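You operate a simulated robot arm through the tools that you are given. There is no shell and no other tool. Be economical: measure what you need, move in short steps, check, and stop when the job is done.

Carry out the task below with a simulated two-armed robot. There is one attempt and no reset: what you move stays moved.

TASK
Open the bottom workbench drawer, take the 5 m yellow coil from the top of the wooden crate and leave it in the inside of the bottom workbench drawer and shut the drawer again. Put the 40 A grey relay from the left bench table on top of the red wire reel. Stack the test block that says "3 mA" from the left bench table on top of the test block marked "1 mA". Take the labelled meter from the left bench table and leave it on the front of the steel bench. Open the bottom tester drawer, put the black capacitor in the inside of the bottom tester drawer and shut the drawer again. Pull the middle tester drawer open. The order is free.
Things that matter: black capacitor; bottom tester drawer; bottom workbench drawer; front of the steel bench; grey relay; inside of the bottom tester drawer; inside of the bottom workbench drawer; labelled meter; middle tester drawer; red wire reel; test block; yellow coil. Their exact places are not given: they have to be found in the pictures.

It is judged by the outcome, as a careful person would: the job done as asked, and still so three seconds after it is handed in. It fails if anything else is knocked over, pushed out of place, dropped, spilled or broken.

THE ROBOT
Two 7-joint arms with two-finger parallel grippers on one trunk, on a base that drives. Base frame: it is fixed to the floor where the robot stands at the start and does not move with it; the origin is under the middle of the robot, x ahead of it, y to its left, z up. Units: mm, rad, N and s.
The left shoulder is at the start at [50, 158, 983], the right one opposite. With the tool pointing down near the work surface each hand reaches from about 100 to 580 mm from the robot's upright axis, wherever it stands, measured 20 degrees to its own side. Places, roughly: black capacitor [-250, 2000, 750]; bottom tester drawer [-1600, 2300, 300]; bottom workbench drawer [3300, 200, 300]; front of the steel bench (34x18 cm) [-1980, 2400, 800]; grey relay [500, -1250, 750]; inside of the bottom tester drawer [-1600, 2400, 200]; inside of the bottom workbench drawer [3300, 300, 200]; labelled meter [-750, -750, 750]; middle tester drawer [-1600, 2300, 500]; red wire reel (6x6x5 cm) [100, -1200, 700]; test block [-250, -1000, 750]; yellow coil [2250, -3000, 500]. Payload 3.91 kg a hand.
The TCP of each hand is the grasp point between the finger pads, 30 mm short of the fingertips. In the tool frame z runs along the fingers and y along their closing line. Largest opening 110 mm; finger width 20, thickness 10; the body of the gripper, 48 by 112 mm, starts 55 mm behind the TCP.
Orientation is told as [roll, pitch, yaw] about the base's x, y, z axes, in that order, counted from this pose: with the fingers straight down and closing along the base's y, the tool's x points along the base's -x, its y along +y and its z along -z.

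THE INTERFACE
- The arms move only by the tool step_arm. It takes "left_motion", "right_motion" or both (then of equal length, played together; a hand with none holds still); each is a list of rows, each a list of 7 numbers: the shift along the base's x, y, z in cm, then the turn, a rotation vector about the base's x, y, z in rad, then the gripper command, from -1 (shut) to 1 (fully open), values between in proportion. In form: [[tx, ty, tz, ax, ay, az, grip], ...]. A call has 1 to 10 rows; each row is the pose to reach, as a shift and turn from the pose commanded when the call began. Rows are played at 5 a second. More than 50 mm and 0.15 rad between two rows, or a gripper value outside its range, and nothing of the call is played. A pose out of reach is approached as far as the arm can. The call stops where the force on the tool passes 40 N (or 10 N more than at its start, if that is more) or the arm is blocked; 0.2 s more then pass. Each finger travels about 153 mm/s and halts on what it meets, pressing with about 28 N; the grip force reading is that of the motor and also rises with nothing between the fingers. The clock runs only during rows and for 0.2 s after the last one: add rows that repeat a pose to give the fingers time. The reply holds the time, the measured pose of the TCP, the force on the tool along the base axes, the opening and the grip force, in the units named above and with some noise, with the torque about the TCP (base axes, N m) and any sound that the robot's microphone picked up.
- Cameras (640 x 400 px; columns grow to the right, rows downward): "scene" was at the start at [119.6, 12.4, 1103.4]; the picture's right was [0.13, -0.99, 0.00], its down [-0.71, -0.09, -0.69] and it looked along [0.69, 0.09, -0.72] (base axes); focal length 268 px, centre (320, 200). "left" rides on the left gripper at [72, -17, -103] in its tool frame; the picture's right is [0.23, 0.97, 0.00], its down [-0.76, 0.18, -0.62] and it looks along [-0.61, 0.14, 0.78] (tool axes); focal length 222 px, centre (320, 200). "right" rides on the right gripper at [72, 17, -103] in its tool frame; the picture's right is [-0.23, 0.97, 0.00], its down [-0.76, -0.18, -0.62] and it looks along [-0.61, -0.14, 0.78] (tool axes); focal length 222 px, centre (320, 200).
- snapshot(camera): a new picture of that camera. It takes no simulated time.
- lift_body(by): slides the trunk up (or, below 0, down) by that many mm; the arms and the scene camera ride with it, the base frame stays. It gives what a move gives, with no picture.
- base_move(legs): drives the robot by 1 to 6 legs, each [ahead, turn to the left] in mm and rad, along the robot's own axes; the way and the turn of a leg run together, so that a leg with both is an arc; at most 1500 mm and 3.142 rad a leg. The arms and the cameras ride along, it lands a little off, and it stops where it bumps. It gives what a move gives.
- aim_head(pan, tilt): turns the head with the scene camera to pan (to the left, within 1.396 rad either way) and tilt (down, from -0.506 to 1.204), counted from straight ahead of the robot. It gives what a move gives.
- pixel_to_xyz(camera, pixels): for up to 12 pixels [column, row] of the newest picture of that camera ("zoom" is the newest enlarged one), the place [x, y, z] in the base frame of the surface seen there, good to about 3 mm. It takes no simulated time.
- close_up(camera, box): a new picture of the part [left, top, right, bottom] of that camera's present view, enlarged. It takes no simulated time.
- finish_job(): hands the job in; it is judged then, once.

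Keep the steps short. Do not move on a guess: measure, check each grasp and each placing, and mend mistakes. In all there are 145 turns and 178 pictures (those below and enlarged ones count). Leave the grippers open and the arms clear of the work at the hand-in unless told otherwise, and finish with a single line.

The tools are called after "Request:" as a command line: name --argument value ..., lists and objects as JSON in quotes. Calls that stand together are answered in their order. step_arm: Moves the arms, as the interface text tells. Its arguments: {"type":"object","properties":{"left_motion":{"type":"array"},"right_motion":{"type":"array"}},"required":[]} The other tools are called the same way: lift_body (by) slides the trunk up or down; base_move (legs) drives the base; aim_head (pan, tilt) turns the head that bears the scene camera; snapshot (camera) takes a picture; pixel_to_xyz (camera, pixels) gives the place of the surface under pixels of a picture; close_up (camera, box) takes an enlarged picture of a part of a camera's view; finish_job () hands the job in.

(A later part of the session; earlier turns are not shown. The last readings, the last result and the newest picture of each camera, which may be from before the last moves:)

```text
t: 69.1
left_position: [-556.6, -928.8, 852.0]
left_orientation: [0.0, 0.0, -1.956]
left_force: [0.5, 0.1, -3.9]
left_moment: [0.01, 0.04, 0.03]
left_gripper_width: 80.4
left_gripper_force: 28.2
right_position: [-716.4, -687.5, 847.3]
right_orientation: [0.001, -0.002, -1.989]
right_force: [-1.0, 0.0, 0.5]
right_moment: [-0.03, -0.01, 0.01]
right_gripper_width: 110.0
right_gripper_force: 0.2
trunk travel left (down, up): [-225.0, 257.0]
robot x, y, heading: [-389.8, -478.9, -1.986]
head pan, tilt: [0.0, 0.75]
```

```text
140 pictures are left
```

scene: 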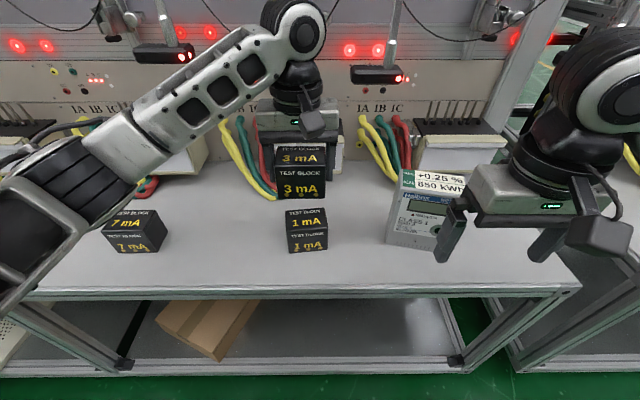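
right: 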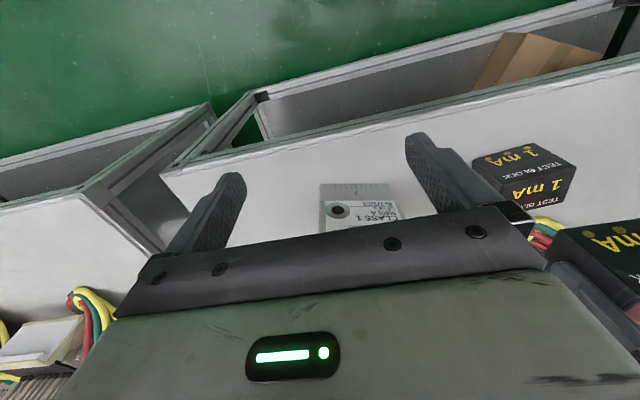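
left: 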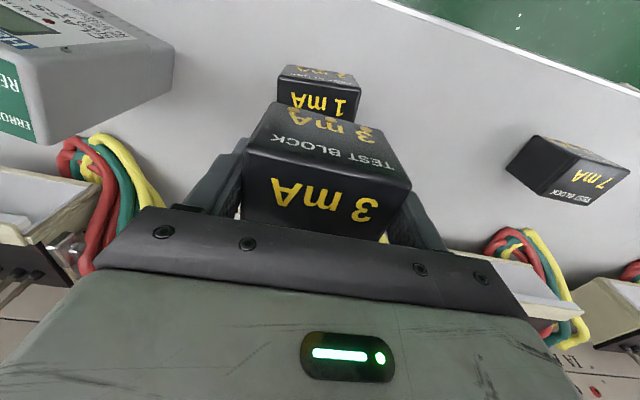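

I zoom on the 1 mA block and meter to measure.

Request:
close_up --camera "scene" --box '[270, 140, 470, 265]'

Request:
close_up --camera "right" --box '[460, 130, 600, 220]'

Request:
pixel_to_xyz --camera "scene" --pixels '[[288, 211], [323, 209], [290, 231], [326, 229], [293, 247], [324, 247], [404, 178], [462, 182], [390, 235], [295, 194], [320, 195]]'

Request:
pixel_to_xyz --camera "zoom" --pixels '[[70, 130], [205, 95], [320, 90], [510, 170], [210, 320], [480, 330], [170, 265], [350, 220]]'

```text
3.20 times, centred on (370, 202) of scene
```

zoom: 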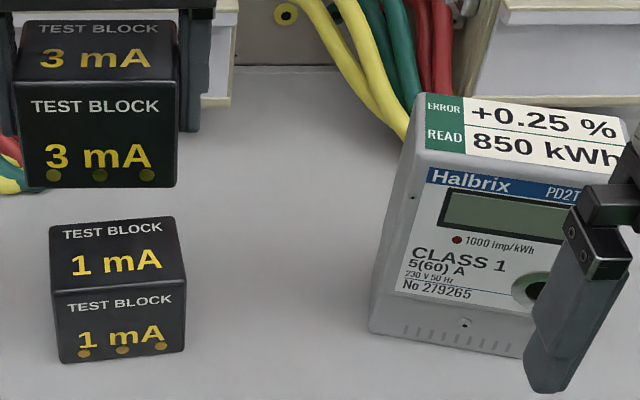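

```text
4.44 times, centred on (530, 175) of right
```

zoom: 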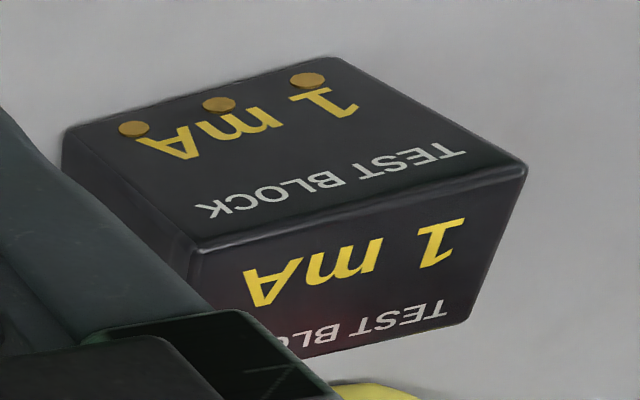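

```text
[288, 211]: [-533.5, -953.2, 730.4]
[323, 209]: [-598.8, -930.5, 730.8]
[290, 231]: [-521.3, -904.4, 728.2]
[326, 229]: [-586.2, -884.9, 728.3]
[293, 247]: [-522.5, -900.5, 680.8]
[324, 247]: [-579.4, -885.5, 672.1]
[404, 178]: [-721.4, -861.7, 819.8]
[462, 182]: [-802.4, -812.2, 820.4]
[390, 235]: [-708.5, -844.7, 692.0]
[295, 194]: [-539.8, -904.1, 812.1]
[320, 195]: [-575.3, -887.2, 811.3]
```

```text
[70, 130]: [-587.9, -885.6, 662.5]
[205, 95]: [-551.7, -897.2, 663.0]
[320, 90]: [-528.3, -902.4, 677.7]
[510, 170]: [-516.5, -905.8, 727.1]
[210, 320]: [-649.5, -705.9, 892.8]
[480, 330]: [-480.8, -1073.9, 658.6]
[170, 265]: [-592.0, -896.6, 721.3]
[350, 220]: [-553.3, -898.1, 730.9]
```

1 mA block centre (-560,-918), yaw about -1.87. I align and lower to a few mm above.

Request:
step_arm --left_motion '[[-0.3, 1.0, 0, 0, 0, 0.085, -1], [-0.3, 1.0, -3, 0, 0, 0.085, -1], [-0.3, 1.0, -5.5, 0, 0, 0.085, -1], [-0.3, 1.0, -5.5, 0, 0, 0.085, -1]]'

Request:
close_up --camera "scene" --box '[240, 120, 400, 270]'

Request:
close_up --camera "left" --box '[200, 60, 440, 240]'

Request:
snapshot --camera "right"

```text
t: 70.1
left_position: [-558.9, -916.7, 797.1]
left_orientation: [-0.002, -0.001, -1.87]
left_force: [0.3, 0.0, -3.1]
left_moment: [0.02, -0.01, -0.03]
left_gripper_width: 80.4
left_gripper_force: 28.1
right_position: [-716.8, -687.6, 848.7]
right_orientation: [0.0, 0.0, -1.989]
right_force: [-0.8, 0.5, 0.1]
right_moment: [0.01, 0.0, 0.04]
right_gripper_width: 110.2
right_gripper_force: 0.0
trunk travel left (down, up): [-225.0, 257.0]
robot x, y, heading: [-392.6, -480.2, -1.993]
head pan, tilt: [0.0, 0.75]
```

```text
2.67 times, centred on (320, 195) of scene
```

zoom: 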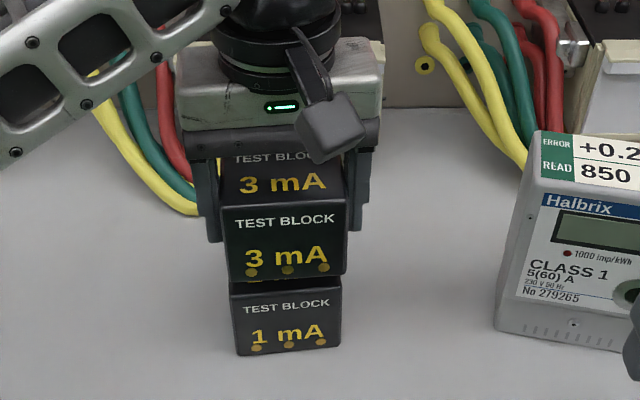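

```text
2.22 times, centred on (320, 150) of left
```

zoom: 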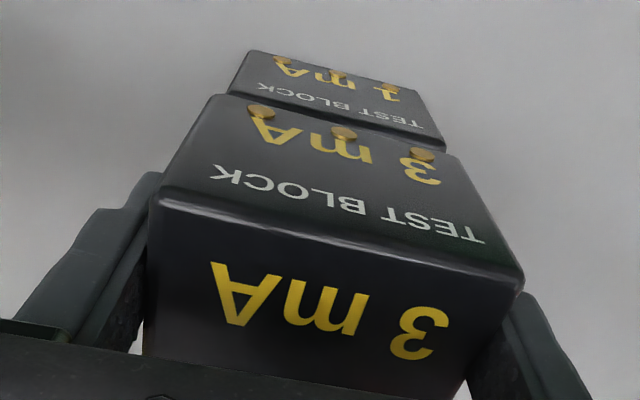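

```text
135 pictures are left
```

right: 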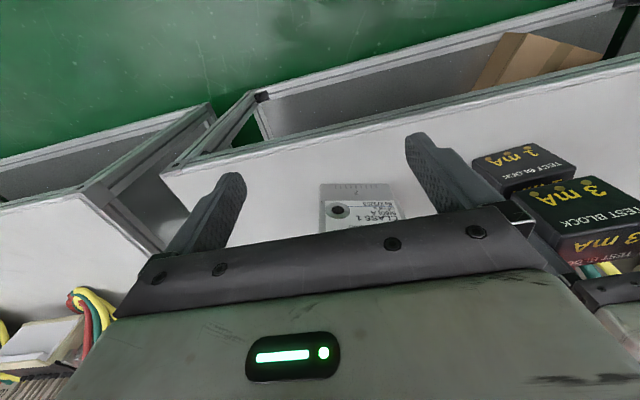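

I compare the front faces of both blocks in the last zoom... the newest zoom is the left camera's.

Request:
pixel_to_xyz --camera "zoom" --pixels '[[225, 125], [440, 185], [235, 95], [430, 150], [255, 60], [410, 95], [245, 85], [415, 130]]'

```text
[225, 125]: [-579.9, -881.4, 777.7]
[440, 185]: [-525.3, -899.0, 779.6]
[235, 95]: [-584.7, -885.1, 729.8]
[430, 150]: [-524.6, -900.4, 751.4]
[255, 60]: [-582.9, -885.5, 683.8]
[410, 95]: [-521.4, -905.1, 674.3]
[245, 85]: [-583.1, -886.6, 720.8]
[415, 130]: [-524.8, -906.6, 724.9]
```

Yaw matches; I shift 4 mm inward and lower gently.

Request:
step_arm --left_motion '[[-0.12, -0.38, 0, 0, 0, 0, -1], [-0.12, -0.38, -0.5, 0, 0, 0, -1], [-0.12, -0.38, -0.9, 0, 0, 0, -1], [-0.12, -0.38, -1.0, 0, 0, 0, -1], [-0.12, -0.38, -1.0, 0, 0, 0, -1]]'

```text
t: 71.3
left_position: [-560.7, -920.5, 786.5]
left_orientation: [0.002, 0.0, -1.87]
left_force: [0.2, 0.5, -3.8]
left_moment: [0.01, 0.02, 0.0]
left_gripper_width: 80.4
left_gripper_force: 28.1
right_position: [-715.9, -687.0, 848.4]
right_orientation: [0.001, 0.001, -1.989]
right_force: [0.0, 0.0, 0.6]
right_moment: [-0.03, -0.01, 0.02]
right_gripper_width: 110.0
right_gripper_force: 0.1
trunk travel left (down, up): [-225.0, 257.0]
robot x, y, heading: [-389.5, -477.3, -1.995]
head pan, tilt: [0.0, 0.75]
```

Request:
step_arm --left_motion '[[0, 0, -0.1, 0, 0, 0, -1], [0, 0, -0.2, 0, 0, 0, -1], [0, 0, -0.2, 0, 0, 0, -1]]'

```text
t: 72.1
left_position: [-561.7, -921.1, 784.3]
left_orientation: [0.0, 0.0, -1.871]
left_force: [0.6, 0.0, -3.8]
left_moment: [-0.02, -0.01, -0.01]
left_gripper_width: 80.3
left_gripper_force: 28.4
right_position: [-715.9, -687.9, 847.2]
right_orientation: [-0.002, 0.001, -1.987]
right_force: [1.2, 0.0, -0.4]
right_moment: [0.0, 0.0, 0.01]
right_gripper_width: 109.8
right_gripper_force: 0.0
trunk travel left (down, up): [-225.0, 257.0]
robot x, y, heading: [-389.0, -475.8, -1.987]
head pan, tilt: [0.0, 0.75]
```

No contact yet (−3.8 N is the weight); 2 mm further.

Request:
step_arm --left_motion '[[0, 0, -0.1, 0, 0, 0, -1], [0, 0, -0.15, 0, 0, 0, -1], [0, 0, -0.2, 0, 0, 0, -1], [0, 0, -0.2, 0, 0, 0, -1]]'

Request:
close_up --camera "scene" --box '[240, 120, 400, 270]'

```text
t: 73.1
left_position: [-562.3, -922.0, 782.9]
left_orientation: [-0.001, 0.0, -1.868]
left_force: [-0.6, -0.6, -3.8]
left_moment: [0.04, -0.04, 0.01]
left_gripper_width: 80.5
left_gripper_force: 27.6
right_position: [-717.2, -689.0, 847.4]
right_orientation: [0.0, 0.0, -1.988]
right_force: [0.5, -0.5, 0.0]
right_moment: [0.03, 0.01, -0.01]
right_gripper_width: 110.3
right_gripper_force: 0.1
trunk travel left (down, up): [-225.0, 257.0]
robot x, y, heading: [-390.4, -481.2, -1.989]
head pan, tilt: [0.0, 0.75]
```

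```text
2.67 times, centred on (320, 195) of scene
```

zoom: 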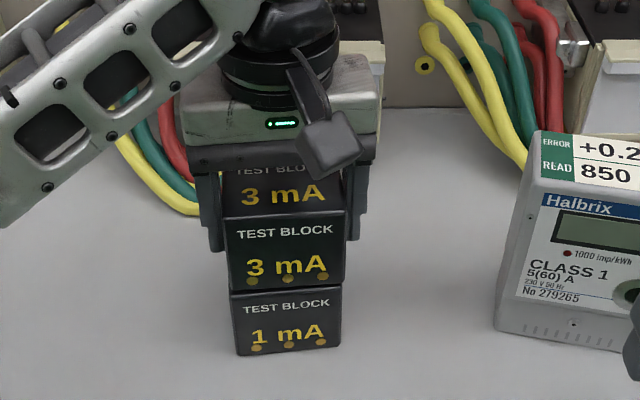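

Request:
step_arm --left_motion '[[0, 0, -0.1, 0, 0, 0, -1], [0, 0, -0.2, 0, 0, 0, -1], [0, 0, -0.3, 0, 0, 0, -1], [0, 0, -0.3, 0, 0, 0, -1]]'

```text
t: 74.1
left_position: [-560.1, -922.6, 780.6]
left_orientation: [-0.001, 0.0, -1.871]
left_force: [2.8, 0.1, 8.5]
left_moment: [0.25, -0.35, -0.15]
left_gripper_width: 80.0
left_gripper_force: 28.2
right_position: [-716.1, -687.0, 849.2]
right_orientation: [-0.001, 0.001, -1.987]
right_force: [0.4, 0.5, -0.3]
right_moment: [0.01, 0.0, 0.0]
right_gripper_width: 110.1
right_gripper_force: 0.0
trunk travel left (down, up): [-225.0, 257.0]
robot x, y, heading: [-386.3, -478.6, -1.987]
head pan, tilt: [0.0, 0.75]
```

Contact (12 N change). I release and rise.

Request:
step_arm --left_motion '[[0, 0, 0.1, 0, 0, 0, 0.7], [0, 0, 0.1, 0, 0, 0, 1], [0, 0, 0.1, 0, 0, 0, 1], [0, 0, 4, 0, 0, 0, 1], [0, 0, 8, 0, 0, 0, 1], [0, 0, 11, 0, 0, 0, 1]]'

Request:
snapshot --camera "scene"

Request:
snapshot --camera "left"

```text
t: 75.5
left_position: [-560.5, -920.8, 889.6]
left_orientation: [0.001, 0.001, -1.868]
left_force: [-0.3, 0.4, -0.2]
left_moment: [-0.02, -0.01, -0.01]
left_gripper_width: 109.9
left_gripper_force: 0.1
right_position: [-716.6, -686.5, 847.6]
right_orientation: [-0.001, 0.0, -1.988]
right_force: [-0.1, 0.2, 0.4]
right_moment: [0.01, -0.04, 0.01]
right_gripper_width: 109.6
right_gripper_force: 0.0
trunk travel left (down, up): [-225.0, 257.0]
robot x, y, heading: [-391.7, -476.0, -1.989]
head pan, tilt: [0.0, 0.75]
```

```text
133 pictures are left
```

scene: 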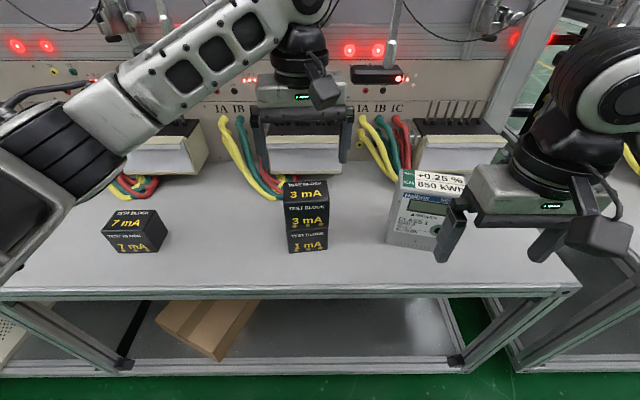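

```text
132 pictures are left
```

left: 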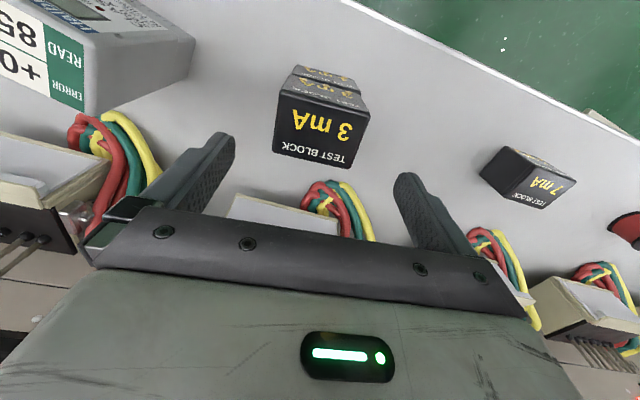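

Stacked well. Now the meter: I measure its corners.

Request:
step_arm --left_motion '[[1.5, 3.5, 0, 0, 0, 0, 1], [3, 7, 0, 0, 0, 0, 1], [5, 11, 0, 0, 0, 0, 1], [7, 15, 0, 0, 0, 0, 1]]' --right_motion '[[-1, 1, 4, 0, 0, 0, 1], [-2.5, 2, 8, 0, 0, 0, 1], [-6, 3, 10, 0, 0, 0, 1], [-10, 4, 10, 0, 0, 0, 1]]'

Request:
close_up --camera "scene" --box '[370, 150, 490, 260]'

Request:
pixel_to_xyz --camera "zoom" --pixels '[[180, 105], [165, 160], [100, 450], [500, 110], [520, 160], [320, 130], [300, 210], [300, 350], [460, 290], [110, 370], [100, 520]]'

Request:
snapshot --camera "left"

```text
t: 76.5
left_position: [-488.4, -770.9, 890.2]
left_orientation: [0.001, 0.0, -1.868]
left_force: [-0.4, -0.6, 0.6]
left_moment: [-0.01, 0.0, 0.0]
left_gripper_width: 109.9
left_gripper_force: 0.1
right_position: [-817.5, -647.0, 945.6]
right_orientation: [0.001, -0.001, -1.986]
right_force: [0.1, -0.2, 0.2]
right_moment: [-0.01, -0.01, -0.03]
right_gripper_width: 110.0
right_gripper_force: 0.0
trunk travel left (down, up): [-225.0, 257.0]
robot x, y, heading: [-388.2, -482.4, -1.988]
head pan, tilt: [0.0, 0.75]
```

```text
3.64 times, centred on (430, 205) of scene
```

zoom: 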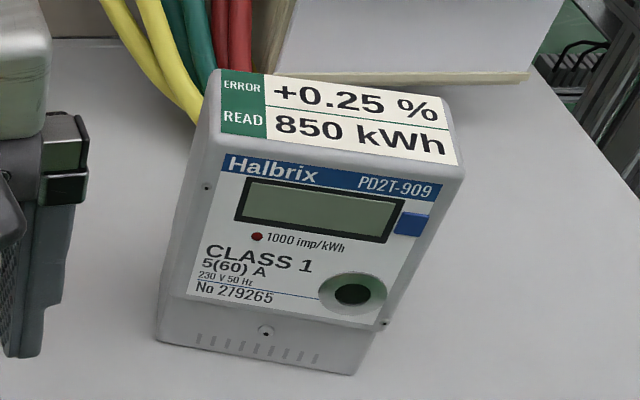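

```text
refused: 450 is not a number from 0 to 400
```

```text
130 pictures are left
```

left: 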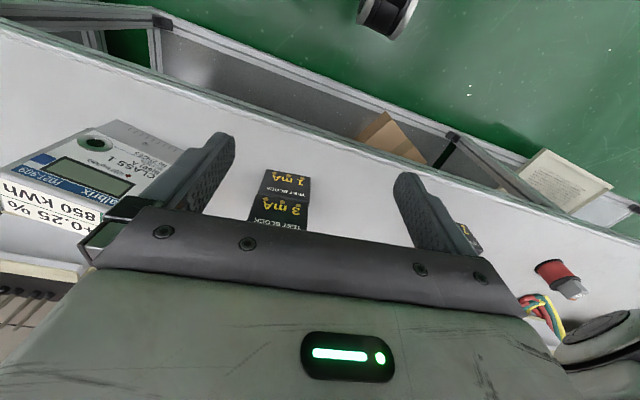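

Request:
pixel_to_xyz --camera "zoom" --pixels '[[225, 75], [217, 140], [455, 170], [440, 105], [340, 120], [300, 210], [250, 290], [165, 335], [350, 368], [180, 240], [200, 330], [420, 240]]'

```text
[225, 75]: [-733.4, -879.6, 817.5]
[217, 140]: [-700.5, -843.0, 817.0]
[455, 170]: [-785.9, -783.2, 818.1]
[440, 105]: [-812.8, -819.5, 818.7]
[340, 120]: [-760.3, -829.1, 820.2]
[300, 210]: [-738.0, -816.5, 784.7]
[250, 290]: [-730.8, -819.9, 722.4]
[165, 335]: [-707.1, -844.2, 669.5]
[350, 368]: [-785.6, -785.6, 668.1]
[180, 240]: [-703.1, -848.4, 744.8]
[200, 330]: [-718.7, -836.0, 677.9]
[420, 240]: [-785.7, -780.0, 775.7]
```

Meter: centre (-758,-831), 107 wide × 50 deep, top 818. I check the wires and module behind it for clearance.

Request:
pixel_to_xyz --camera "zoom" --pixels '[[190, 105], [195, 60], [200, 20], [350, 75], [480, 80], [400, 20], [525, 72], [240, 40]]'

```text
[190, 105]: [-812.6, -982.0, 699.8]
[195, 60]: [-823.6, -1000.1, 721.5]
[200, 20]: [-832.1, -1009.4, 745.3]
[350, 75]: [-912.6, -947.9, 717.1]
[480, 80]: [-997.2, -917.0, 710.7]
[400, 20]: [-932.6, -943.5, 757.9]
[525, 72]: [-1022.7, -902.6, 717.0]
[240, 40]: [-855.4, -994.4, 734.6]
```

Clear by >100 mm. I rotate the right hand by +1.376 while moving above the meter.

Request:
step_arm --right_motion '[[0.6, -1.8, 0, 0, 0, 0.138, 0.5], [1.2, -3.7, 0, 0, 0, 0.275, 0.5], [1.8, -5.5, 0, 0, 0, 0.413, 0.5], [2.4, -7.4, 0, 0, 0, 0.55, 0.5], [3, -9.2, 0, 0, 0, 0.688, 0.5], [3.6, -11, 0, 0, 0, 0.826, 0.5], [4.1, -12.9, 0, 0, 0, 0.963, 0.5], [4.7, -14.7, 0, 0, 0, 1.1, 0.5], [5.3, -16.6, 0, 0, 0, 1.238, 0.5], [5.9, -18.4, -2, 0, 0, 1.376, 0.5]]'

Request:
snapshot --camera "right"

Request:
snapshot --camera "scene"

```text
t: 78.7
left_position: [-489.0, -771.9, 889.1]
left_orientation: [0.0, 0.001, -1.868]
left_force: [0.4, -0.6, -0.3]
left_moment: [0.01, 0.02, -0.05]
left_gripper_width: 109.9
left_gripper_force: 0.0
right_position: [-758.5, -830.5, 927.7]
right_orientation: [-0.001, 0.0, -0.609]
right_force: [-1.0, 1.0, 0.8]
right_moment: [0.02, 0.0, -0.04]
right_gripper_width: 82.6
right_gripper_force: 0.0
trunk travel left (down, up): [-225.0, 257.0]
robot x, y, heading: [-395.9, -476.3, -1.988]
head pan, tilt: [0.0, 0.75]
```

```text
129 pictures are left
```

right: 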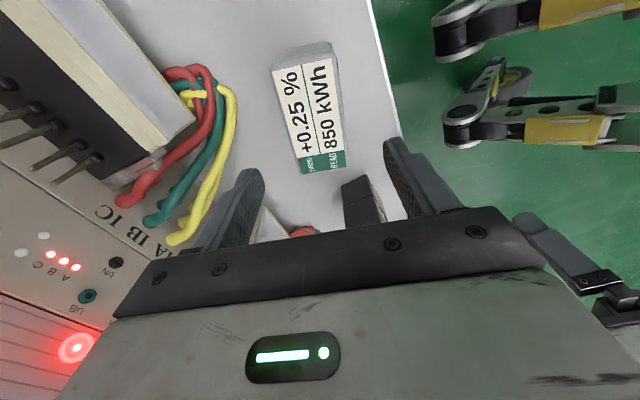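

```text
128 pictures are left
```

scene: 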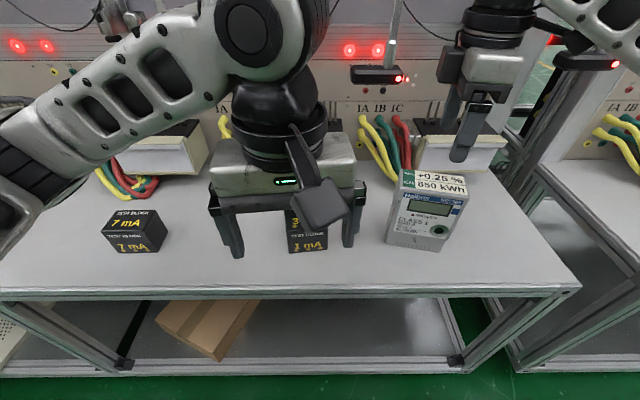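

Aligned. Descend to TCP 793, grip.

Request:
step_arm --right_motion '[[0, 0, -4.5, 0, 0, 0, 0.5], [0, 0, -9, 0, 0, 0, 0.5], [0, 0, -13.4, 0, 0, 0, 0.5], [0, 0, -13.4, 0, 0, 0, 0.5], [0, 0, -13.4, 0, 0, 0, -1], [0, 0, -13.4, 0, 0, 0, -1], [0, 0, -13.4, 0, 0, 0, -1]]'

Request:
snapshot --camera "right"

```text
t: 80.3
left_position: [-487.6, -771.0, 890.7]
left_orientation: [0.0, -0.002, -1.87]
left_force: [-0.2, 0.5, -0.8]
left_moment: [-0.03, 0.02, -0.01]
left_gripper_width: 109.9
left_gripper_force: 0.1
right_position: [-759.3, -831.9, 794.0]
right_orientation: [-0.001, 0.0, -0.613]
right_force: [-0.2, -1.4, 2.3]
right_moment: [-0.37, -0.15, -0.14]
right_gripper_width: 57.7
right_gripper_force: 28.0
trunk travel left (down, up): [-225.0, 257.0]
robot x, y, heading: [-390.8, -480.2, -1.987]
head pan, tilt: [0.0, 0.75]
```

```text
127 pictures are left
```

right: 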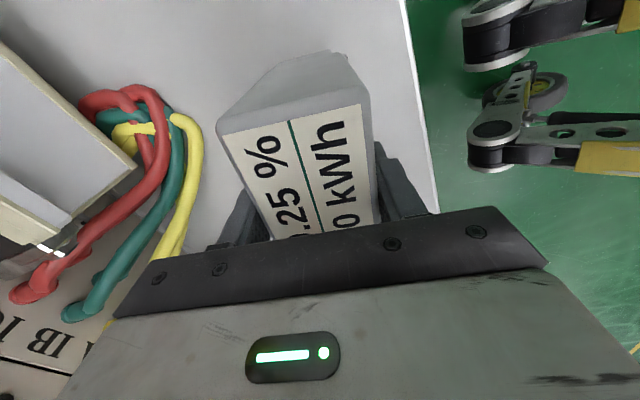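

Meter gripped. I lift it 160 mm straight up and back off the bench.

Request:
step_arm --right_motion '[[0, 0, 2, 0, 0, 0, -1], [0, 0, 6, 0, 0, 0, -1], [0, 0, 10, 0, 0, 0, -1], [0, 0, 14, 0, 0, 0, -1], [0, 0, 17, 0, 0, 0, -1]]'

Request:
base_move --legs '[[-450, 0]]'

Request:
snapshot --camera "scene"

```text
t: 81.5
left_position: [-488.2, -770.7, 889.7]
left_orientation: [0.001, -0.001, -1.87]
left_force: [0.1, 0.2, -0.5]
left_moment: [-0.01, -0.01, -0.04]
left_gripper_width: 109.9
left_gripper_force: 0.0
right_position: [-757.7, -830.7, 965.0]
right_orientation: [0.003, 0.0, -0.61]
right_force: [-1.3, 0.1, -5.1]
right_moment: [-0.05, -0.02, 0.02]
right_gripper_width: 57.9
right_gripper_force: 28.0
trunk travel left (down, up): [-225.0, 257.0]
robot x, y, heading: [-390.0, -481.4, -1.987]
head pan, tilt: [0.0, 0.75]
```

```text
t: 84.3
left_position: [-302.3, -355.9, 888.2]
left_orientation: [0.0, -0.001, -1.849]
left_force: [-0.3, 0.0, 0.4]
left_moment: [-0.01, 0.01, -0.03]
left_gripper_width: 110.2
left_gripper_force: 0.1
right_position: [-572.0, -422.0, 963.6]
right_orientation: [0.001, 0.001, -0.593]
right_force: [0.0, 0.3, -4.2]
right_moment: [0.03, 0.0, -0.03]
right_gripper_width: 57.7
right_gripper_force: 27.5
trunk travel left (down, up): [-225.0, 257.0]
robot x, y, heading: [-209.6, -60.4, -1.971]
head pan, tilt: [0.0, 0.75]
```

```text
126 pictures are left
```

scene: 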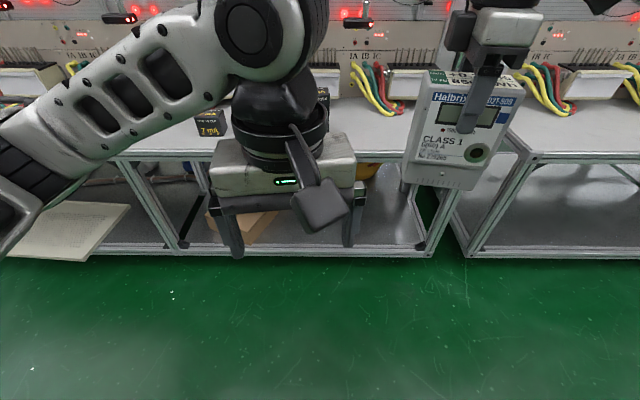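

I turn towards the other side of the room and look.

Request:
base_move --legs '[[0, -2.117]]'

Request:
aim_head --pan 0.0 --tilt 0.3

Request:
snapshot --camera "scene"

```text
t: 89.7
left_position: [-417.5, 169.6, 888.8]
left_orientation: [0.001, 0.001, 2.328]
left_force: [-0.6, 0.1, 0.4]
left_moment: [-0.02, 0.01, -0.05]
left_gripper_width: 109.9
left_gripper_force: 0.0
right_position: [-336.4, 433.4, 963.6]
right_orientation: [0.002, 0.0, -2.696]
right_force: [0.2, 0.7, -2.6]
right_moment: [0.02, -0.02, 0.01]
right_gripper_width: 58.1
right_gripper_force: 28.1
trunk travel left (down, up): [-225.0, 257.0]
robot x, y, heading: [-212.2, -62.1, 2.215]
head pan, tilt: [0.0, 0.75]
```

```text
t: 90.6
left_position: [-416.2, 169.4, 888.7]
left_orientation: [0.0, -0.001, 2.328]
left_force: [0.1, 0.3, -0.2]
left_moment: [-0.01, -0.02, -0.01]
left_gripper_width: 110.0
left_gripper_force: 0.0
right_position: [-337.3, 433.8, 964.5]
right_orientation: [0.0, -0.001, -2.698]
right_force: [-0.4, 0.3, -3.8]
right_moment: [0.03, -0.03, 0.0]
right_gripper_width: 57.9
right_gripper_force: 27.7
trunk travel left (down, up): [-225.0, 257.0]
robot x, y, heading: [-211.1, -60.4, 2.207]
head pan, tilt: [0.0, 0.3]
```

```text
125 pictures are left
```

scene: 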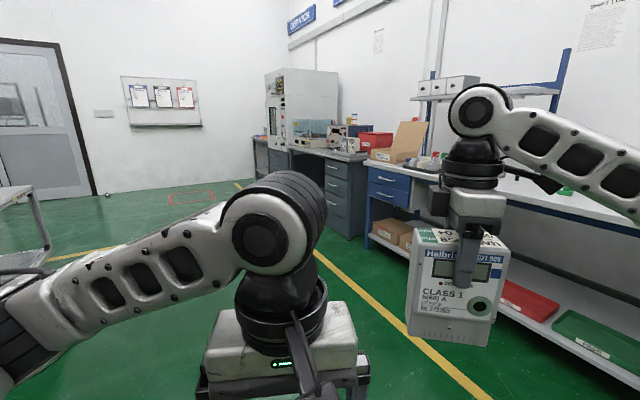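

I zoom on the steel bench and measure its front.

Request:
close_up --camera "scene" --box '[240, 60, 440, 250]'

Request:
pixel_to_xyz --camera "scene" --pixels '[[300, 147], [330, 151], [355, 157], [347, 190], [345, 215], [270, 145], [370, 162], [420, 175], [385, 190], [350, 235], [280, 165], [265, 150]]'

```text
2.11 times, centred on (340, 155) of scene
```

zoom: 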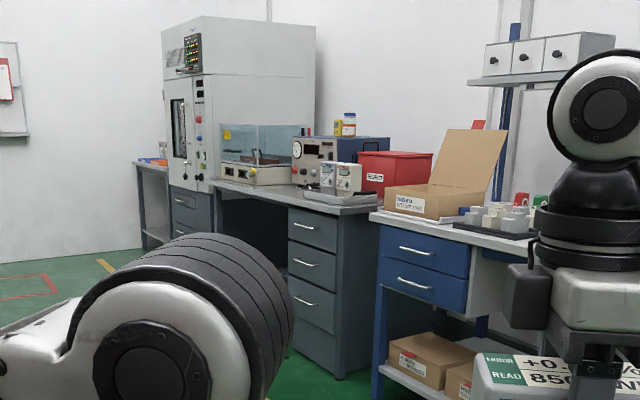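

```text
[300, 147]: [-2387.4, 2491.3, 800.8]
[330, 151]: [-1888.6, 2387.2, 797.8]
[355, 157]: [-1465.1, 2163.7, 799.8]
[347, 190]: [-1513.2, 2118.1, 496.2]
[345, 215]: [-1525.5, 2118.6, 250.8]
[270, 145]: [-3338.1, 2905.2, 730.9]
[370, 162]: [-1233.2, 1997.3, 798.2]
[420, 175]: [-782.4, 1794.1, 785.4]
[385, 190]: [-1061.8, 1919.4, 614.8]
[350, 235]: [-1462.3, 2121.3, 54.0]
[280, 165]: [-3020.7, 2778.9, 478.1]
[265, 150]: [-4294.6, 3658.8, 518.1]
```

The steel bench front runs parallel to the other bench. I drive to stand in front of its clear strip (heading 1.154), stopping well short first.

Request:
base_move --legs '[[0, 0.226], [1450, 0], [1450, 0], [0, -1.27]]'

Request:
snapshot --camera "scene"

```text
t: 108.4
left_position: [-2343.0, 2042.4, 888.9]
left_orientation: [-0.001, 0.0, 1.3]
left_force: [1.2, 0.9, -0.1]
left_moment: [-0.01, 0.0, -0.02]
left_gripper_width: 109.9
left_gripper_force: 0.2
right_position: [-2074.4, 2111.0, 963.4]
right_orientation: [0.001, 0.0, 2.559]
right_force: [-1.0, 0.0, -4.7]
right_moment: [-0.01, 0.01, -0.03]
right_gripper_width: 57.8
right_gripper_force: 28.4
trunk travel left (down, up): [-225.0, 257.0]
robot x, y, heading: [-2432.8, 1748.6, 1.176]
head pan, tilt: [0.0, 0.3]
```

```text
123 pictures are left
```

scene: 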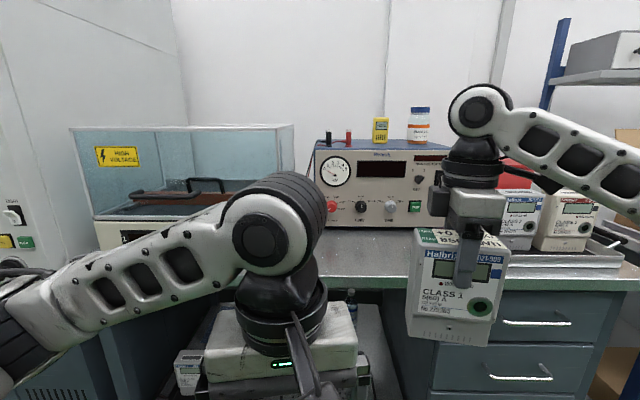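

I tilt down and measure the bench edge and the free strip.

Request:
aim_head --pan 0.0 --tilt 0.5

Request:
snapshot --camera "scene"

Request:
pixel_to_xyz --camera "scene" --pixels '[[390, 215], [350, 170], [420, 172], [540, 218], [610, 220], [400, 190], [340, 215], [330, 155], [430, 155], [380, 160], [550, 185], [100, 180]]'

```text
t: 109.2
left_position: [-2341.8, 2042.4, 889.0]
left_orientation: [0.001, 0.002, 1.3]
left_force: [0.7, 0.3, 1.2]
left_moment: [0.01, 0.01, 0.02]
left_gripper_width: 110.3
left_gripper_force: 0.0
right_position: [-2075.2, 2111.3, 962.8]
right_orientation: [0.003, 0.0, 2.559]
right_force: [0.6, 0.0, -5.2]
right_moment: [0.0, 0.01, -0.02]
right_gripper_width: 57.8
right_gripper_force: 28.1
trunk travel left (down, up): [-225.0, 257.0]
robot x, y, heading: [-2433.1, 1745.1, 1.181]
head pan, tilt: [0.0, 0.499]
```

```text
122 pictures are left
```

scene: 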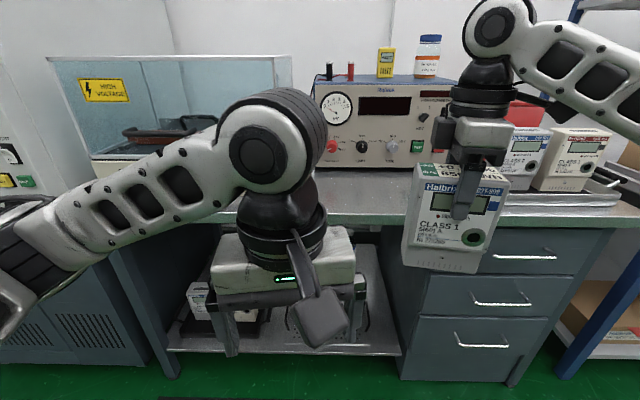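

```text
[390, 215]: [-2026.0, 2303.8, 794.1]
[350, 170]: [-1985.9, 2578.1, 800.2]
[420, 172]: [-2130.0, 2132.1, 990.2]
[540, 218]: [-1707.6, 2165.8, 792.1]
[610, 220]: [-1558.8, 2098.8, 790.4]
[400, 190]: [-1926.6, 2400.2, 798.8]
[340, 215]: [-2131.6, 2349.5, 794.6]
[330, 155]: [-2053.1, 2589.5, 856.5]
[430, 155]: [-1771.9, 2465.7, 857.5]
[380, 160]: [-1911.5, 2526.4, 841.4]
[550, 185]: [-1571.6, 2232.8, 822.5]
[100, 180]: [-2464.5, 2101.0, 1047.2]
```

Free strip is e 1285–1535, z 800. I raise the meter 30 mm, straighten it (+0.166), then drive 300 mm ahead.

Request:
step_arm --right_motion '[[0, 0, 1.5, 0, 0, 0.08, -1], [0, 0, 3, 0, 0, 0.16, -1]]'

Request:
base_move --legs '[[0, -0.025], [300, 0]]'

Request:
snapshot --camera "scene"

Request:
snapshot --camera "right"

```text
t: 109.8
left_position: [-2342.0, 2043.9, 887.8]
left_orientation: [-0.001, -0.001, 1.3]
left_force: [0.4, -0.1, 0.3]
left_moment: [0.02, 0.03, -0.04]
left_gripper_width: 110.2
left_gripper_force: 0.1
right_position: [-2075.4, 2110.1, 991.3]
right_orientation: [0.0, 0.0, 2.718]
right_force: [-0.3, -0.9, -4.1]
right_moment: [0.0, -0.02, -0.02]
right_gripper_width: 57.8
right_gripper_force: 27.8
trunk travel left (down, up): [-225.0, 257.0]
robot x, y, heading: [-2434.4, 1743.4, 1.18]
head pan, tilt: [0.0, 0.499]
```

```text
t: 112.1
left_position: [-2217.9, 2308.0, 888.9]
left_orientation: [0.0, 0.002, 1.279]
left_force: [0.0, -0.2, 1.6]
left_moment: [-0.01, 0.01, 0.0]
left_gripper_width: 110.1
left_gripper_force: 0.0
right_position: [-1950.8, 2368.6, 992.7]
right_orientation: [0.001, 0.001, 2.694]
right_force: [0.5, 0.0, -4.6]
right_moment: [0.0, 0.0, 0.03]
right_gripper_width: 57.7
right_gripper_force: 27.7
trunk travel left (down, up): [-225.0, 257.0]
robot x, y, heading: [-2316.2, 2012.4, 1.155]
head pan, tilt: [0.0, 0.499]
```

```text
121 pictures are left
```

scene: 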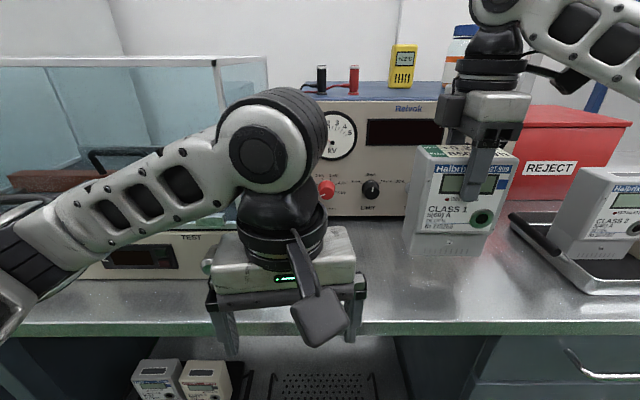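

```text
120 pictures are left
```

right: 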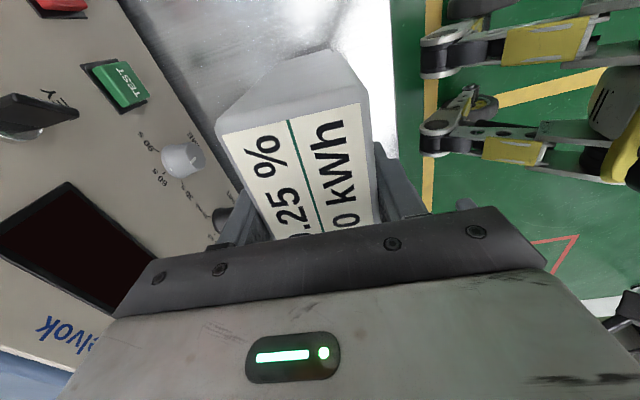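

I shift to (-1980,2395) and lower to just above the bench.

Request:
step_arm --right_motion '[[-2.9, 2.6, 0, 0, 0, 0.02, -1], [-2.9, 2.6, -2.5, 0, 0, 0.02, -1], [-2.9, 2.6, -4.8, 0, 0, 0.02, -1], [-2.9, 2.6, -5.2, 0, 0, 0.02, -1], [-2.9, 2.6, -5.2, 0, 0, 0.02, -1]]'

Request:
close_up --camera "scene" --box '[320, 120, 560, 340]'

```text
t: 113.3
left_position: [-2217.7, 2308.3, 888.2]
left_orientation: [0.0, 0.001, 1.278]
left_force: [-0.8, 0.1, 0.4]
left_moment: [0.02, 0.01, -0.01]
left_gripper_width: 110.1
left_gripper_force: 0.0
right_position: [-1979.7, 2392.9, 938.3]
right_orientation: [0.0, 0.0, 2.717]
right_force: [0.4, 0.6, -3.6]
right_moment: [-0.02, -0.01, 0.01]
right_gripper_width: 57.8
right_gripper_force: 27.8
trunk travel left (down, up): [-225.0, 257.0]
robot x, y, heading: [-2313.8, 2017.5, 1.157]
head pan, tilt: [0.0, 0.499]
```

```text
1.82 times, centred on (440, 230) of scene
```

zoom: 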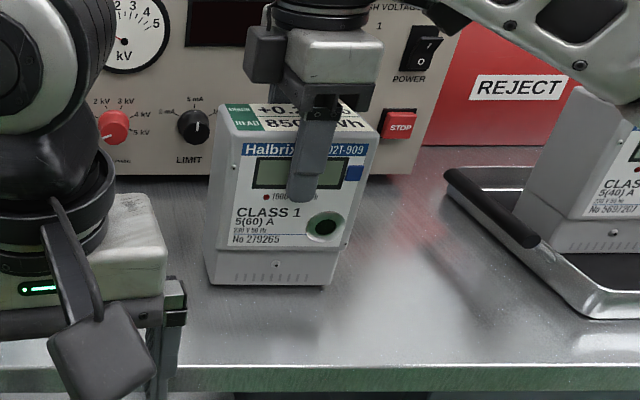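

Near the surface. Lower in mm steps till contact.

Request:
step_arm --right_motion '[[0, 0, -0.1, 0, 0, 0, -1], [0, 0, -0.2, 0, 0, 0, -1], [0, 0, -0.3, 0, 0, 0, -1], [0, 0, -0.4, 0, 0, 0, -1], [0, 0, -0.4, 0, 0, 0, -1]]'

```text
t: 114.5
left_position: [-2218.3, 2308.7, 888.4]
left_orientation: [0.0, 0.0, 1.278]
left_force: [-0.7, -0.9, -0.7]
left_moment: [0.0, 0.02, -0.01]
left_gripper_width: 110.0
left_gripper_force: 0.1
right_position: [-1979.4, 2394.7, 936.4]
right_orientation: [0.0, 0.001, 2.716]
right_force: [-0.5, 0.2, -4.0]
right_moment: [0.01, 0.03, -0.01]
right_gripper_width: 58.0
right_gripper_force: 28.2
trunk travel left (down, up): [-225.0, 257.0]
robot x, y, heading: [-2316.8, 2012.6, 1.158]
head pan, tilt: [0.0, 0.499]
```

Request:
step_arm --right_motion '[[0, 0, -0.1, 0, 0, 0, -1], [0, 0, -0.2, 0, 0, 0, -1], [0, 0, -0.3, 0, 0, 0, -1], [0, 0, -0.3, 0, 0, 0, -1]]'

```text
t: 115.5
left_position: [-2218.6, 2307.5, 889.9]
left_orientation: [0.001, -0.001, 1.277]
left_force: [-0.2, -1.0, 0.4]
left_moment: [0.0, -0.04, 0.0]
left_gripper_width: 109.9
left_gripper_force: 0.1
right_position: [-1980.0, 2393.6, 933.2]
right_orientation: [-0.002, -0.002, 2.716]
right_force: [-0.7, -2.3, 10.3]
right_moment: [-0.4, 0.48, 0.21]
right_gripper_width: 57.5
right_gripper_force: 28.2
trunk travel left (down, up): [-225.0, 257.0]
robot x, y, heading: [-2317.9, 2016.1, 1.16]
head pan, tilt: [0.0, 0.499]
```

Contact. Release and rise.

Request:
step_arm --right_motion '[[0, 0, 0.1, 0, 0, 0, 0.3], [0, 0, 0.1, 0, 0, 0, 0.6], [0, 0, 0.1, 0, 0, 0, 0.6], [0, 0, 4, 0, 0, 0, 0.6], [0, 0, 8, 0, 0, 0, 0.6], [0, 0, 11, 0, 0, 0, 0.6]]'

Request:
snapshot --camera "scene"

Request:
pixel_to_xyz --camera "scene" --pixels '[[440, 290], [500, 330], [405, 265], [455, 270], [408, 190], [455, 195]]'

```text
t: 116.9
left_position: [-2218.6, 2307.7, 889.3]
left_orientation: [0.0, 0.0, 1.277]
left_force: [0.3, 0.5, 1.1]
left_moment: [-0.02, 0.03, 0.02]
left_gripper_width: 110.1
left_gripper_force: 0.1
right_position: [-1979.0, 2395.1, 1043.0]
right_orientation: [0.0, -0.001, 2.714]
right_force: [-0.3, -0.4, 0.5]
right_moment: [0.01, 0.01, -0.02]
right_gripper_width: 88.2
right_gripper_force: 0.1
trunk travel left (down, up): [-225.0, 257.0]
robot x, y, heading: [-2316.3, 2013.6, 1.151]
head pan, tilt: [0.0, 0.499]
```

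```text
118 pictures are left
```

scene: 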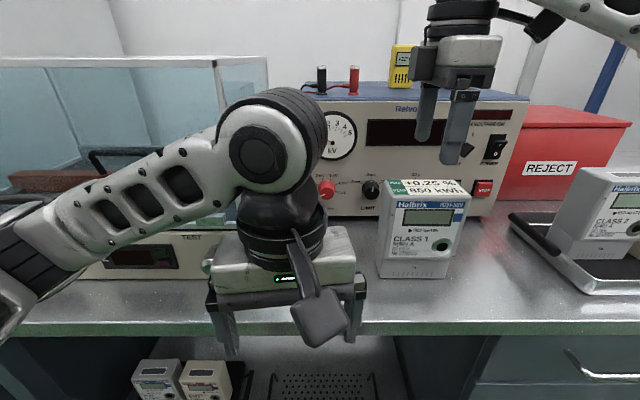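

```text
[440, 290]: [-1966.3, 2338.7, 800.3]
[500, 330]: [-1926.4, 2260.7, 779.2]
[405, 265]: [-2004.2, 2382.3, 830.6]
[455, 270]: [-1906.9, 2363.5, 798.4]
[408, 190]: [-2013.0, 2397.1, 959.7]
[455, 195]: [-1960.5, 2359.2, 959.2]
```

Meter is in place. Next the capacitor: I back off, drive along to the blue bench and look.

Request:
base_move --legs '[[-300, 0], [0, -1.57], [1450, 0], [350, 0], [0, 1.57]]'

Request:
snapshot --camera "scene"

```text
t: 135.2
left_position: [-687.6, 1263.2, 890.6]
left_orientation: [0.0, -0.001, 1.208]
left_force: [0.4, -0.4, -0.6]
left_moment: [-0.02, 0.04, -0.02]
left_gripper_width: 110.2
left_gripper_force: 0.1
right_position: [-443.5, 1333.7, 1042.8]
right_orientation: [0.001, 0.0, 2.645]
right_force: [-0.4, 0.2, 1.2]
right_moment: [0.01, -0.02, 0.01]
right_gripper_width: 87.9
right_gripper_force: 0.1
trunk travel left (down, up): [-225.0, 257.0]
robot x, y, heading: [-806.5, 975.4, 1.091]
head pan, tilt: [0.0, 0.499]
```

```text
117 pictures are left
```

scene: 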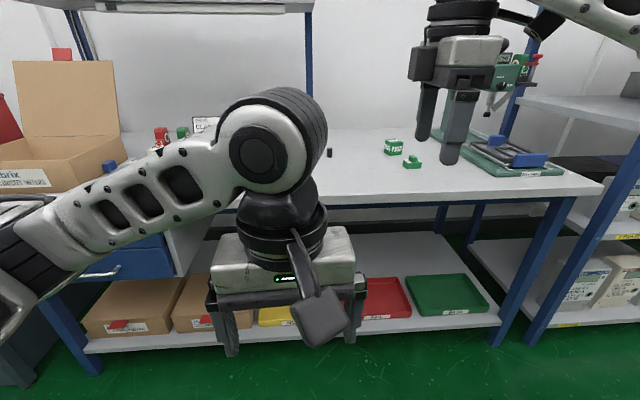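

I zoom around (330,152), a small black item.

Request:
close_up --camera "scene" --box '[290, 120, 450, 220]'

Request:
pixel_to_xyz --camera "zoom" --pixels '[[159, 118], [159, 128], [159, 145], [200, 200], [200, 310], [420, 100], [300, 318], [160, 135], [500, 170]]'

```text
4.00 times, centred on (370, 170) of scene
```

zoom: 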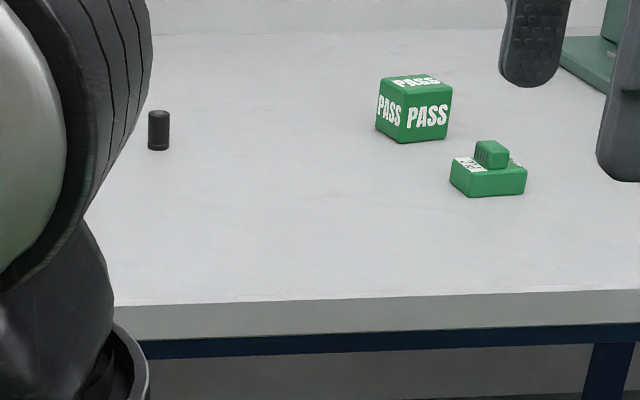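

```text
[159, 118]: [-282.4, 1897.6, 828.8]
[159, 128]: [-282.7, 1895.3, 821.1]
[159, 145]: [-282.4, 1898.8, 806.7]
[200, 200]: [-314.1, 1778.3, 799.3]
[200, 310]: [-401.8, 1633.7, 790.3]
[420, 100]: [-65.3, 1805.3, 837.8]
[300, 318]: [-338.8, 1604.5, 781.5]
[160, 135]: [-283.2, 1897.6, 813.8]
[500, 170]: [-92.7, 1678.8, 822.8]
```

The capacitor is a ~18 mm cylinder at about (-281,1902), 300 mm behind the edge, so I'll need a tilted hand. First I restore the right hand's pose and move the base so the capacitor lies in the left arm's zone.

Request:
step_arm --right_motion '[[-0.7, -1.2, 0, 0, 0, -0.15, 1], [-1.3, -2.5, 0, 0, 0, -0.3, 1], [-2, -3.7, 0, 0, 0, -0.45, 1], [-2.6, -5, 0, 0, 0, -0.6, 1], [-3.3, -6.2, 0, 0, 0, -0.75, 1], [-3.9, -7.4, 0, 0, 0, -0.9, 1], [-4.6, -8.7, 0, 0, 0, -1.05, 1], [-5.2, -10, 0, 0, 0, -1.2, 1], [-5.9, -11.2, 0, 0, 0, -1.35, 1], [-6.5, -12.4, 0, 0, 0, -1.5, 1]]'

Request:
base_move --legs '[[0, -1.508], [285, 0], [0, 1.58], [370, 0]]'

Request:
snapshot --camera "scene"

```text
t: 137.4
left_position: [-687.4, 1264.0, 890.2]
left_orientation: [0.001, -0.001, 1.207]
left_force: [-0.3, 0.3, 0.2]
left_moment: [0.01, 0.01, 0.02]
left_gripper_width: 110.0
left_gripper_force: 0.0
right_position: [-508.7, 1209.1, 1042.3]
right_orientation: [0.001, 0.0, 1.144]
right_force: [0.0, 0.3, -0.8]
right_moment: [0.0, -0.01, 0.0]
right_gripper_width: 110.0
right_gripper_force: 0.1
trunk travel left (down, up): [-225.0, 257.0]
robot x, y, heading: [-805.4, 975.9, 1.092]
head pan, tilt: [0.0, 0.499]
```

```text
t: 148.9
left_position: [-287.2, 1511.8, 889.4]
left_orientation: [0.002, 0.0, 1.277]
left_force: [-0.5, -0.1, 0.2]
left_moment: [0.02, -0.01, 0.01]
left_gripper_width: 109.9
left_gripper_force: 0.1
right_position: [-103.8, 1471.7, 1041.7]
right_orientation: [0.001, -0.001, 1.213]
right_force: [0.0, -0.1, 0.4]
right_moment: [-0.02, -0.01, 0.02]
right_gripper_width: 110.2
right_gripper_force: 0.0
trunk travel left (down, up): [-225.0, 257.0]
robot x, y, heading: [-381.0, 1221.6, 1.158]
head pan, tilt: [0.0, 0.499]
```

```text
115 pictures are left
```

scene: 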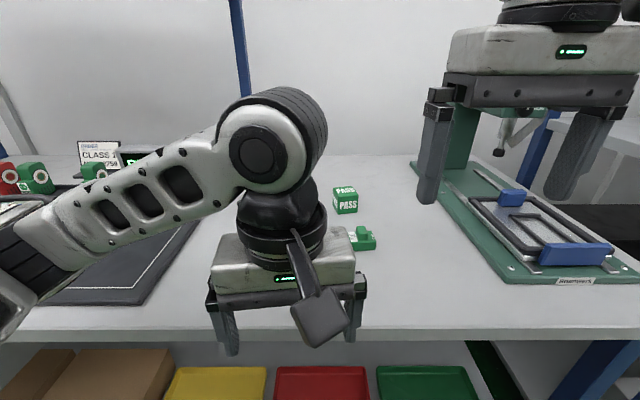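

Capacitor is 663 ahead, 181 left. I first move the left hand left/forward with yaw −0.1, then tilt it forward.

Request:
step_arm --left_motion '[[-1.5, 4, 1, 0, 0, -0.05, 0], [-3, 8, 2, 0, 0, -0.1, 0], [-4.6, 12, 3, 0, 0, -0.1, 0], [-6.2, 16, 3, 0, 0, -0.1, 0], [-7.7, 19.8, 3, 0, 0, -0.1, 0]]'

Request:
step_arm --left_motion '[[0, 0, 0, 0.137, -0.06, 0, 0], [0, 0, 0, 0.274, -0.12, 0, 0], [0, 0, 0, 0.412, -0.18, 0, 0], [0, 0, 0, 0.549, -0.24, 0, 0], [0, 0, 0, 0.687, -0.3, 0, 0], [0, 0, 0, 0.824, -0.36, 0, 0]]'

Request:
snapshot --camera "left"

Request:
snapshot --camera "scene"

```text
t: 150.1
left_position: [-365.6, 1709.3, 920.5]
left_orientation: [-0.001, -0.001, 1.176]
left_force: [0.3, 0.5, -0.1]
left_moment: [-0.05, -0.01, 0.01]
left_gripper_width: 55.0
left_gripper_force: 0.0
right_position: [-103.8, 1472.4, 1043.8]
right_orientation: [0.001, -0.001, 1.214]
right_force: [-0.8, 0.6, 0.0]
right_moment: [0.01, 0.03, 0.01]
right_gripper_width: 110.1
right_gripper_force: 0.1
trunk travel left (down, up): [-225.0, 257.0]
robot x, y, heading: [-380.8, 1220.3, 1.158]
head pan, tilt: [0.0, 0.499]
```

```text
t: 151.5
left_position: [-363.1, 1709.6, 920.0]
left_orientation: [-0.024, -0.903, 1.19]
left_force: [0.2, -0.4, -0.1]
left_moment: [0.0, -0.01, -0.02]
left_gripper_width: 54.8
left_gripper_force: 0.0
right_position: [-103.9, 1473.1, 1042.8]
right_orientation: [-0.001, -0.001, 1.214]
right_force: [0.4, 0.2, -0.1]
right_moment: [0.01, 0.0, -0.05]
right_gripper_width: 110.2
right_gripper_force: 0.1
trunk travel left (down, up): [-225.0, 257.0]
robot x, y, heading: [-382.6, 1219.9, 1.158]
head pan, tilt: [0.0, 0.499]
```

```text
114 pictures are left
```

left: 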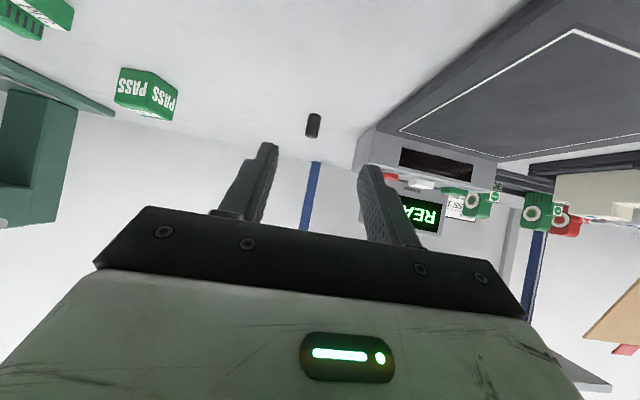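

```text
113 pictures are left
```

scene: 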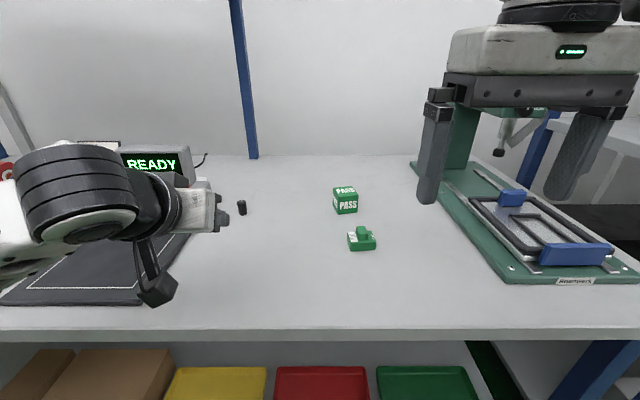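

Tilted well. I measure the capacitor at (242,207) and the READY box.

Request:
close_up --camera "scene" --box '[180, 140, 290, 250]'

Request:
pixel_to_xyz --camera "scene" --pixels '[[241, 203], [242, 208], [242, 212], [243, 220], [185, 165], [195, 185], [215, 180], [180, 190], [190, 150], [200, 162]]'

Request:
pixel_to_xyz --camera "left" --pixels '[[313, 125], [314, 116], [311, 135], [370, 140], [358, 160]]'

```text
3.64 times, centred on (235, 195) of scene
```

zoom: 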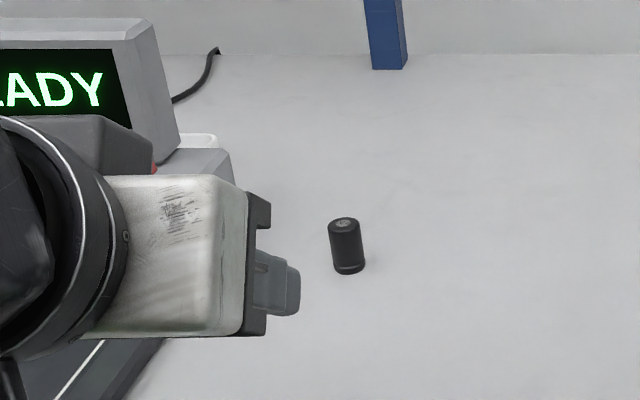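

```text
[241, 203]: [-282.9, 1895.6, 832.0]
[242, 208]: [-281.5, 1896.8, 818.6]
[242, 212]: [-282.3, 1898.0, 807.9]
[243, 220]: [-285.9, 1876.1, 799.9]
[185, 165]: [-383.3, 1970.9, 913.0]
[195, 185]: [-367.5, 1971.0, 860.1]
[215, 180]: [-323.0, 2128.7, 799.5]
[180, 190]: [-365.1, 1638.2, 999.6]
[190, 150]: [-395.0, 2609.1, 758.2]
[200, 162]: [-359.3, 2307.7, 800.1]
```

```text
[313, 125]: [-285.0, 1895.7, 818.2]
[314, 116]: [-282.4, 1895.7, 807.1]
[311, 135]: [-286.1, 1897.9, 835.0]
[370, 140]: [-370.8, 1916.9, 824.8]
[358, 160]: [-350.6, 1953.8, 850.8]
```

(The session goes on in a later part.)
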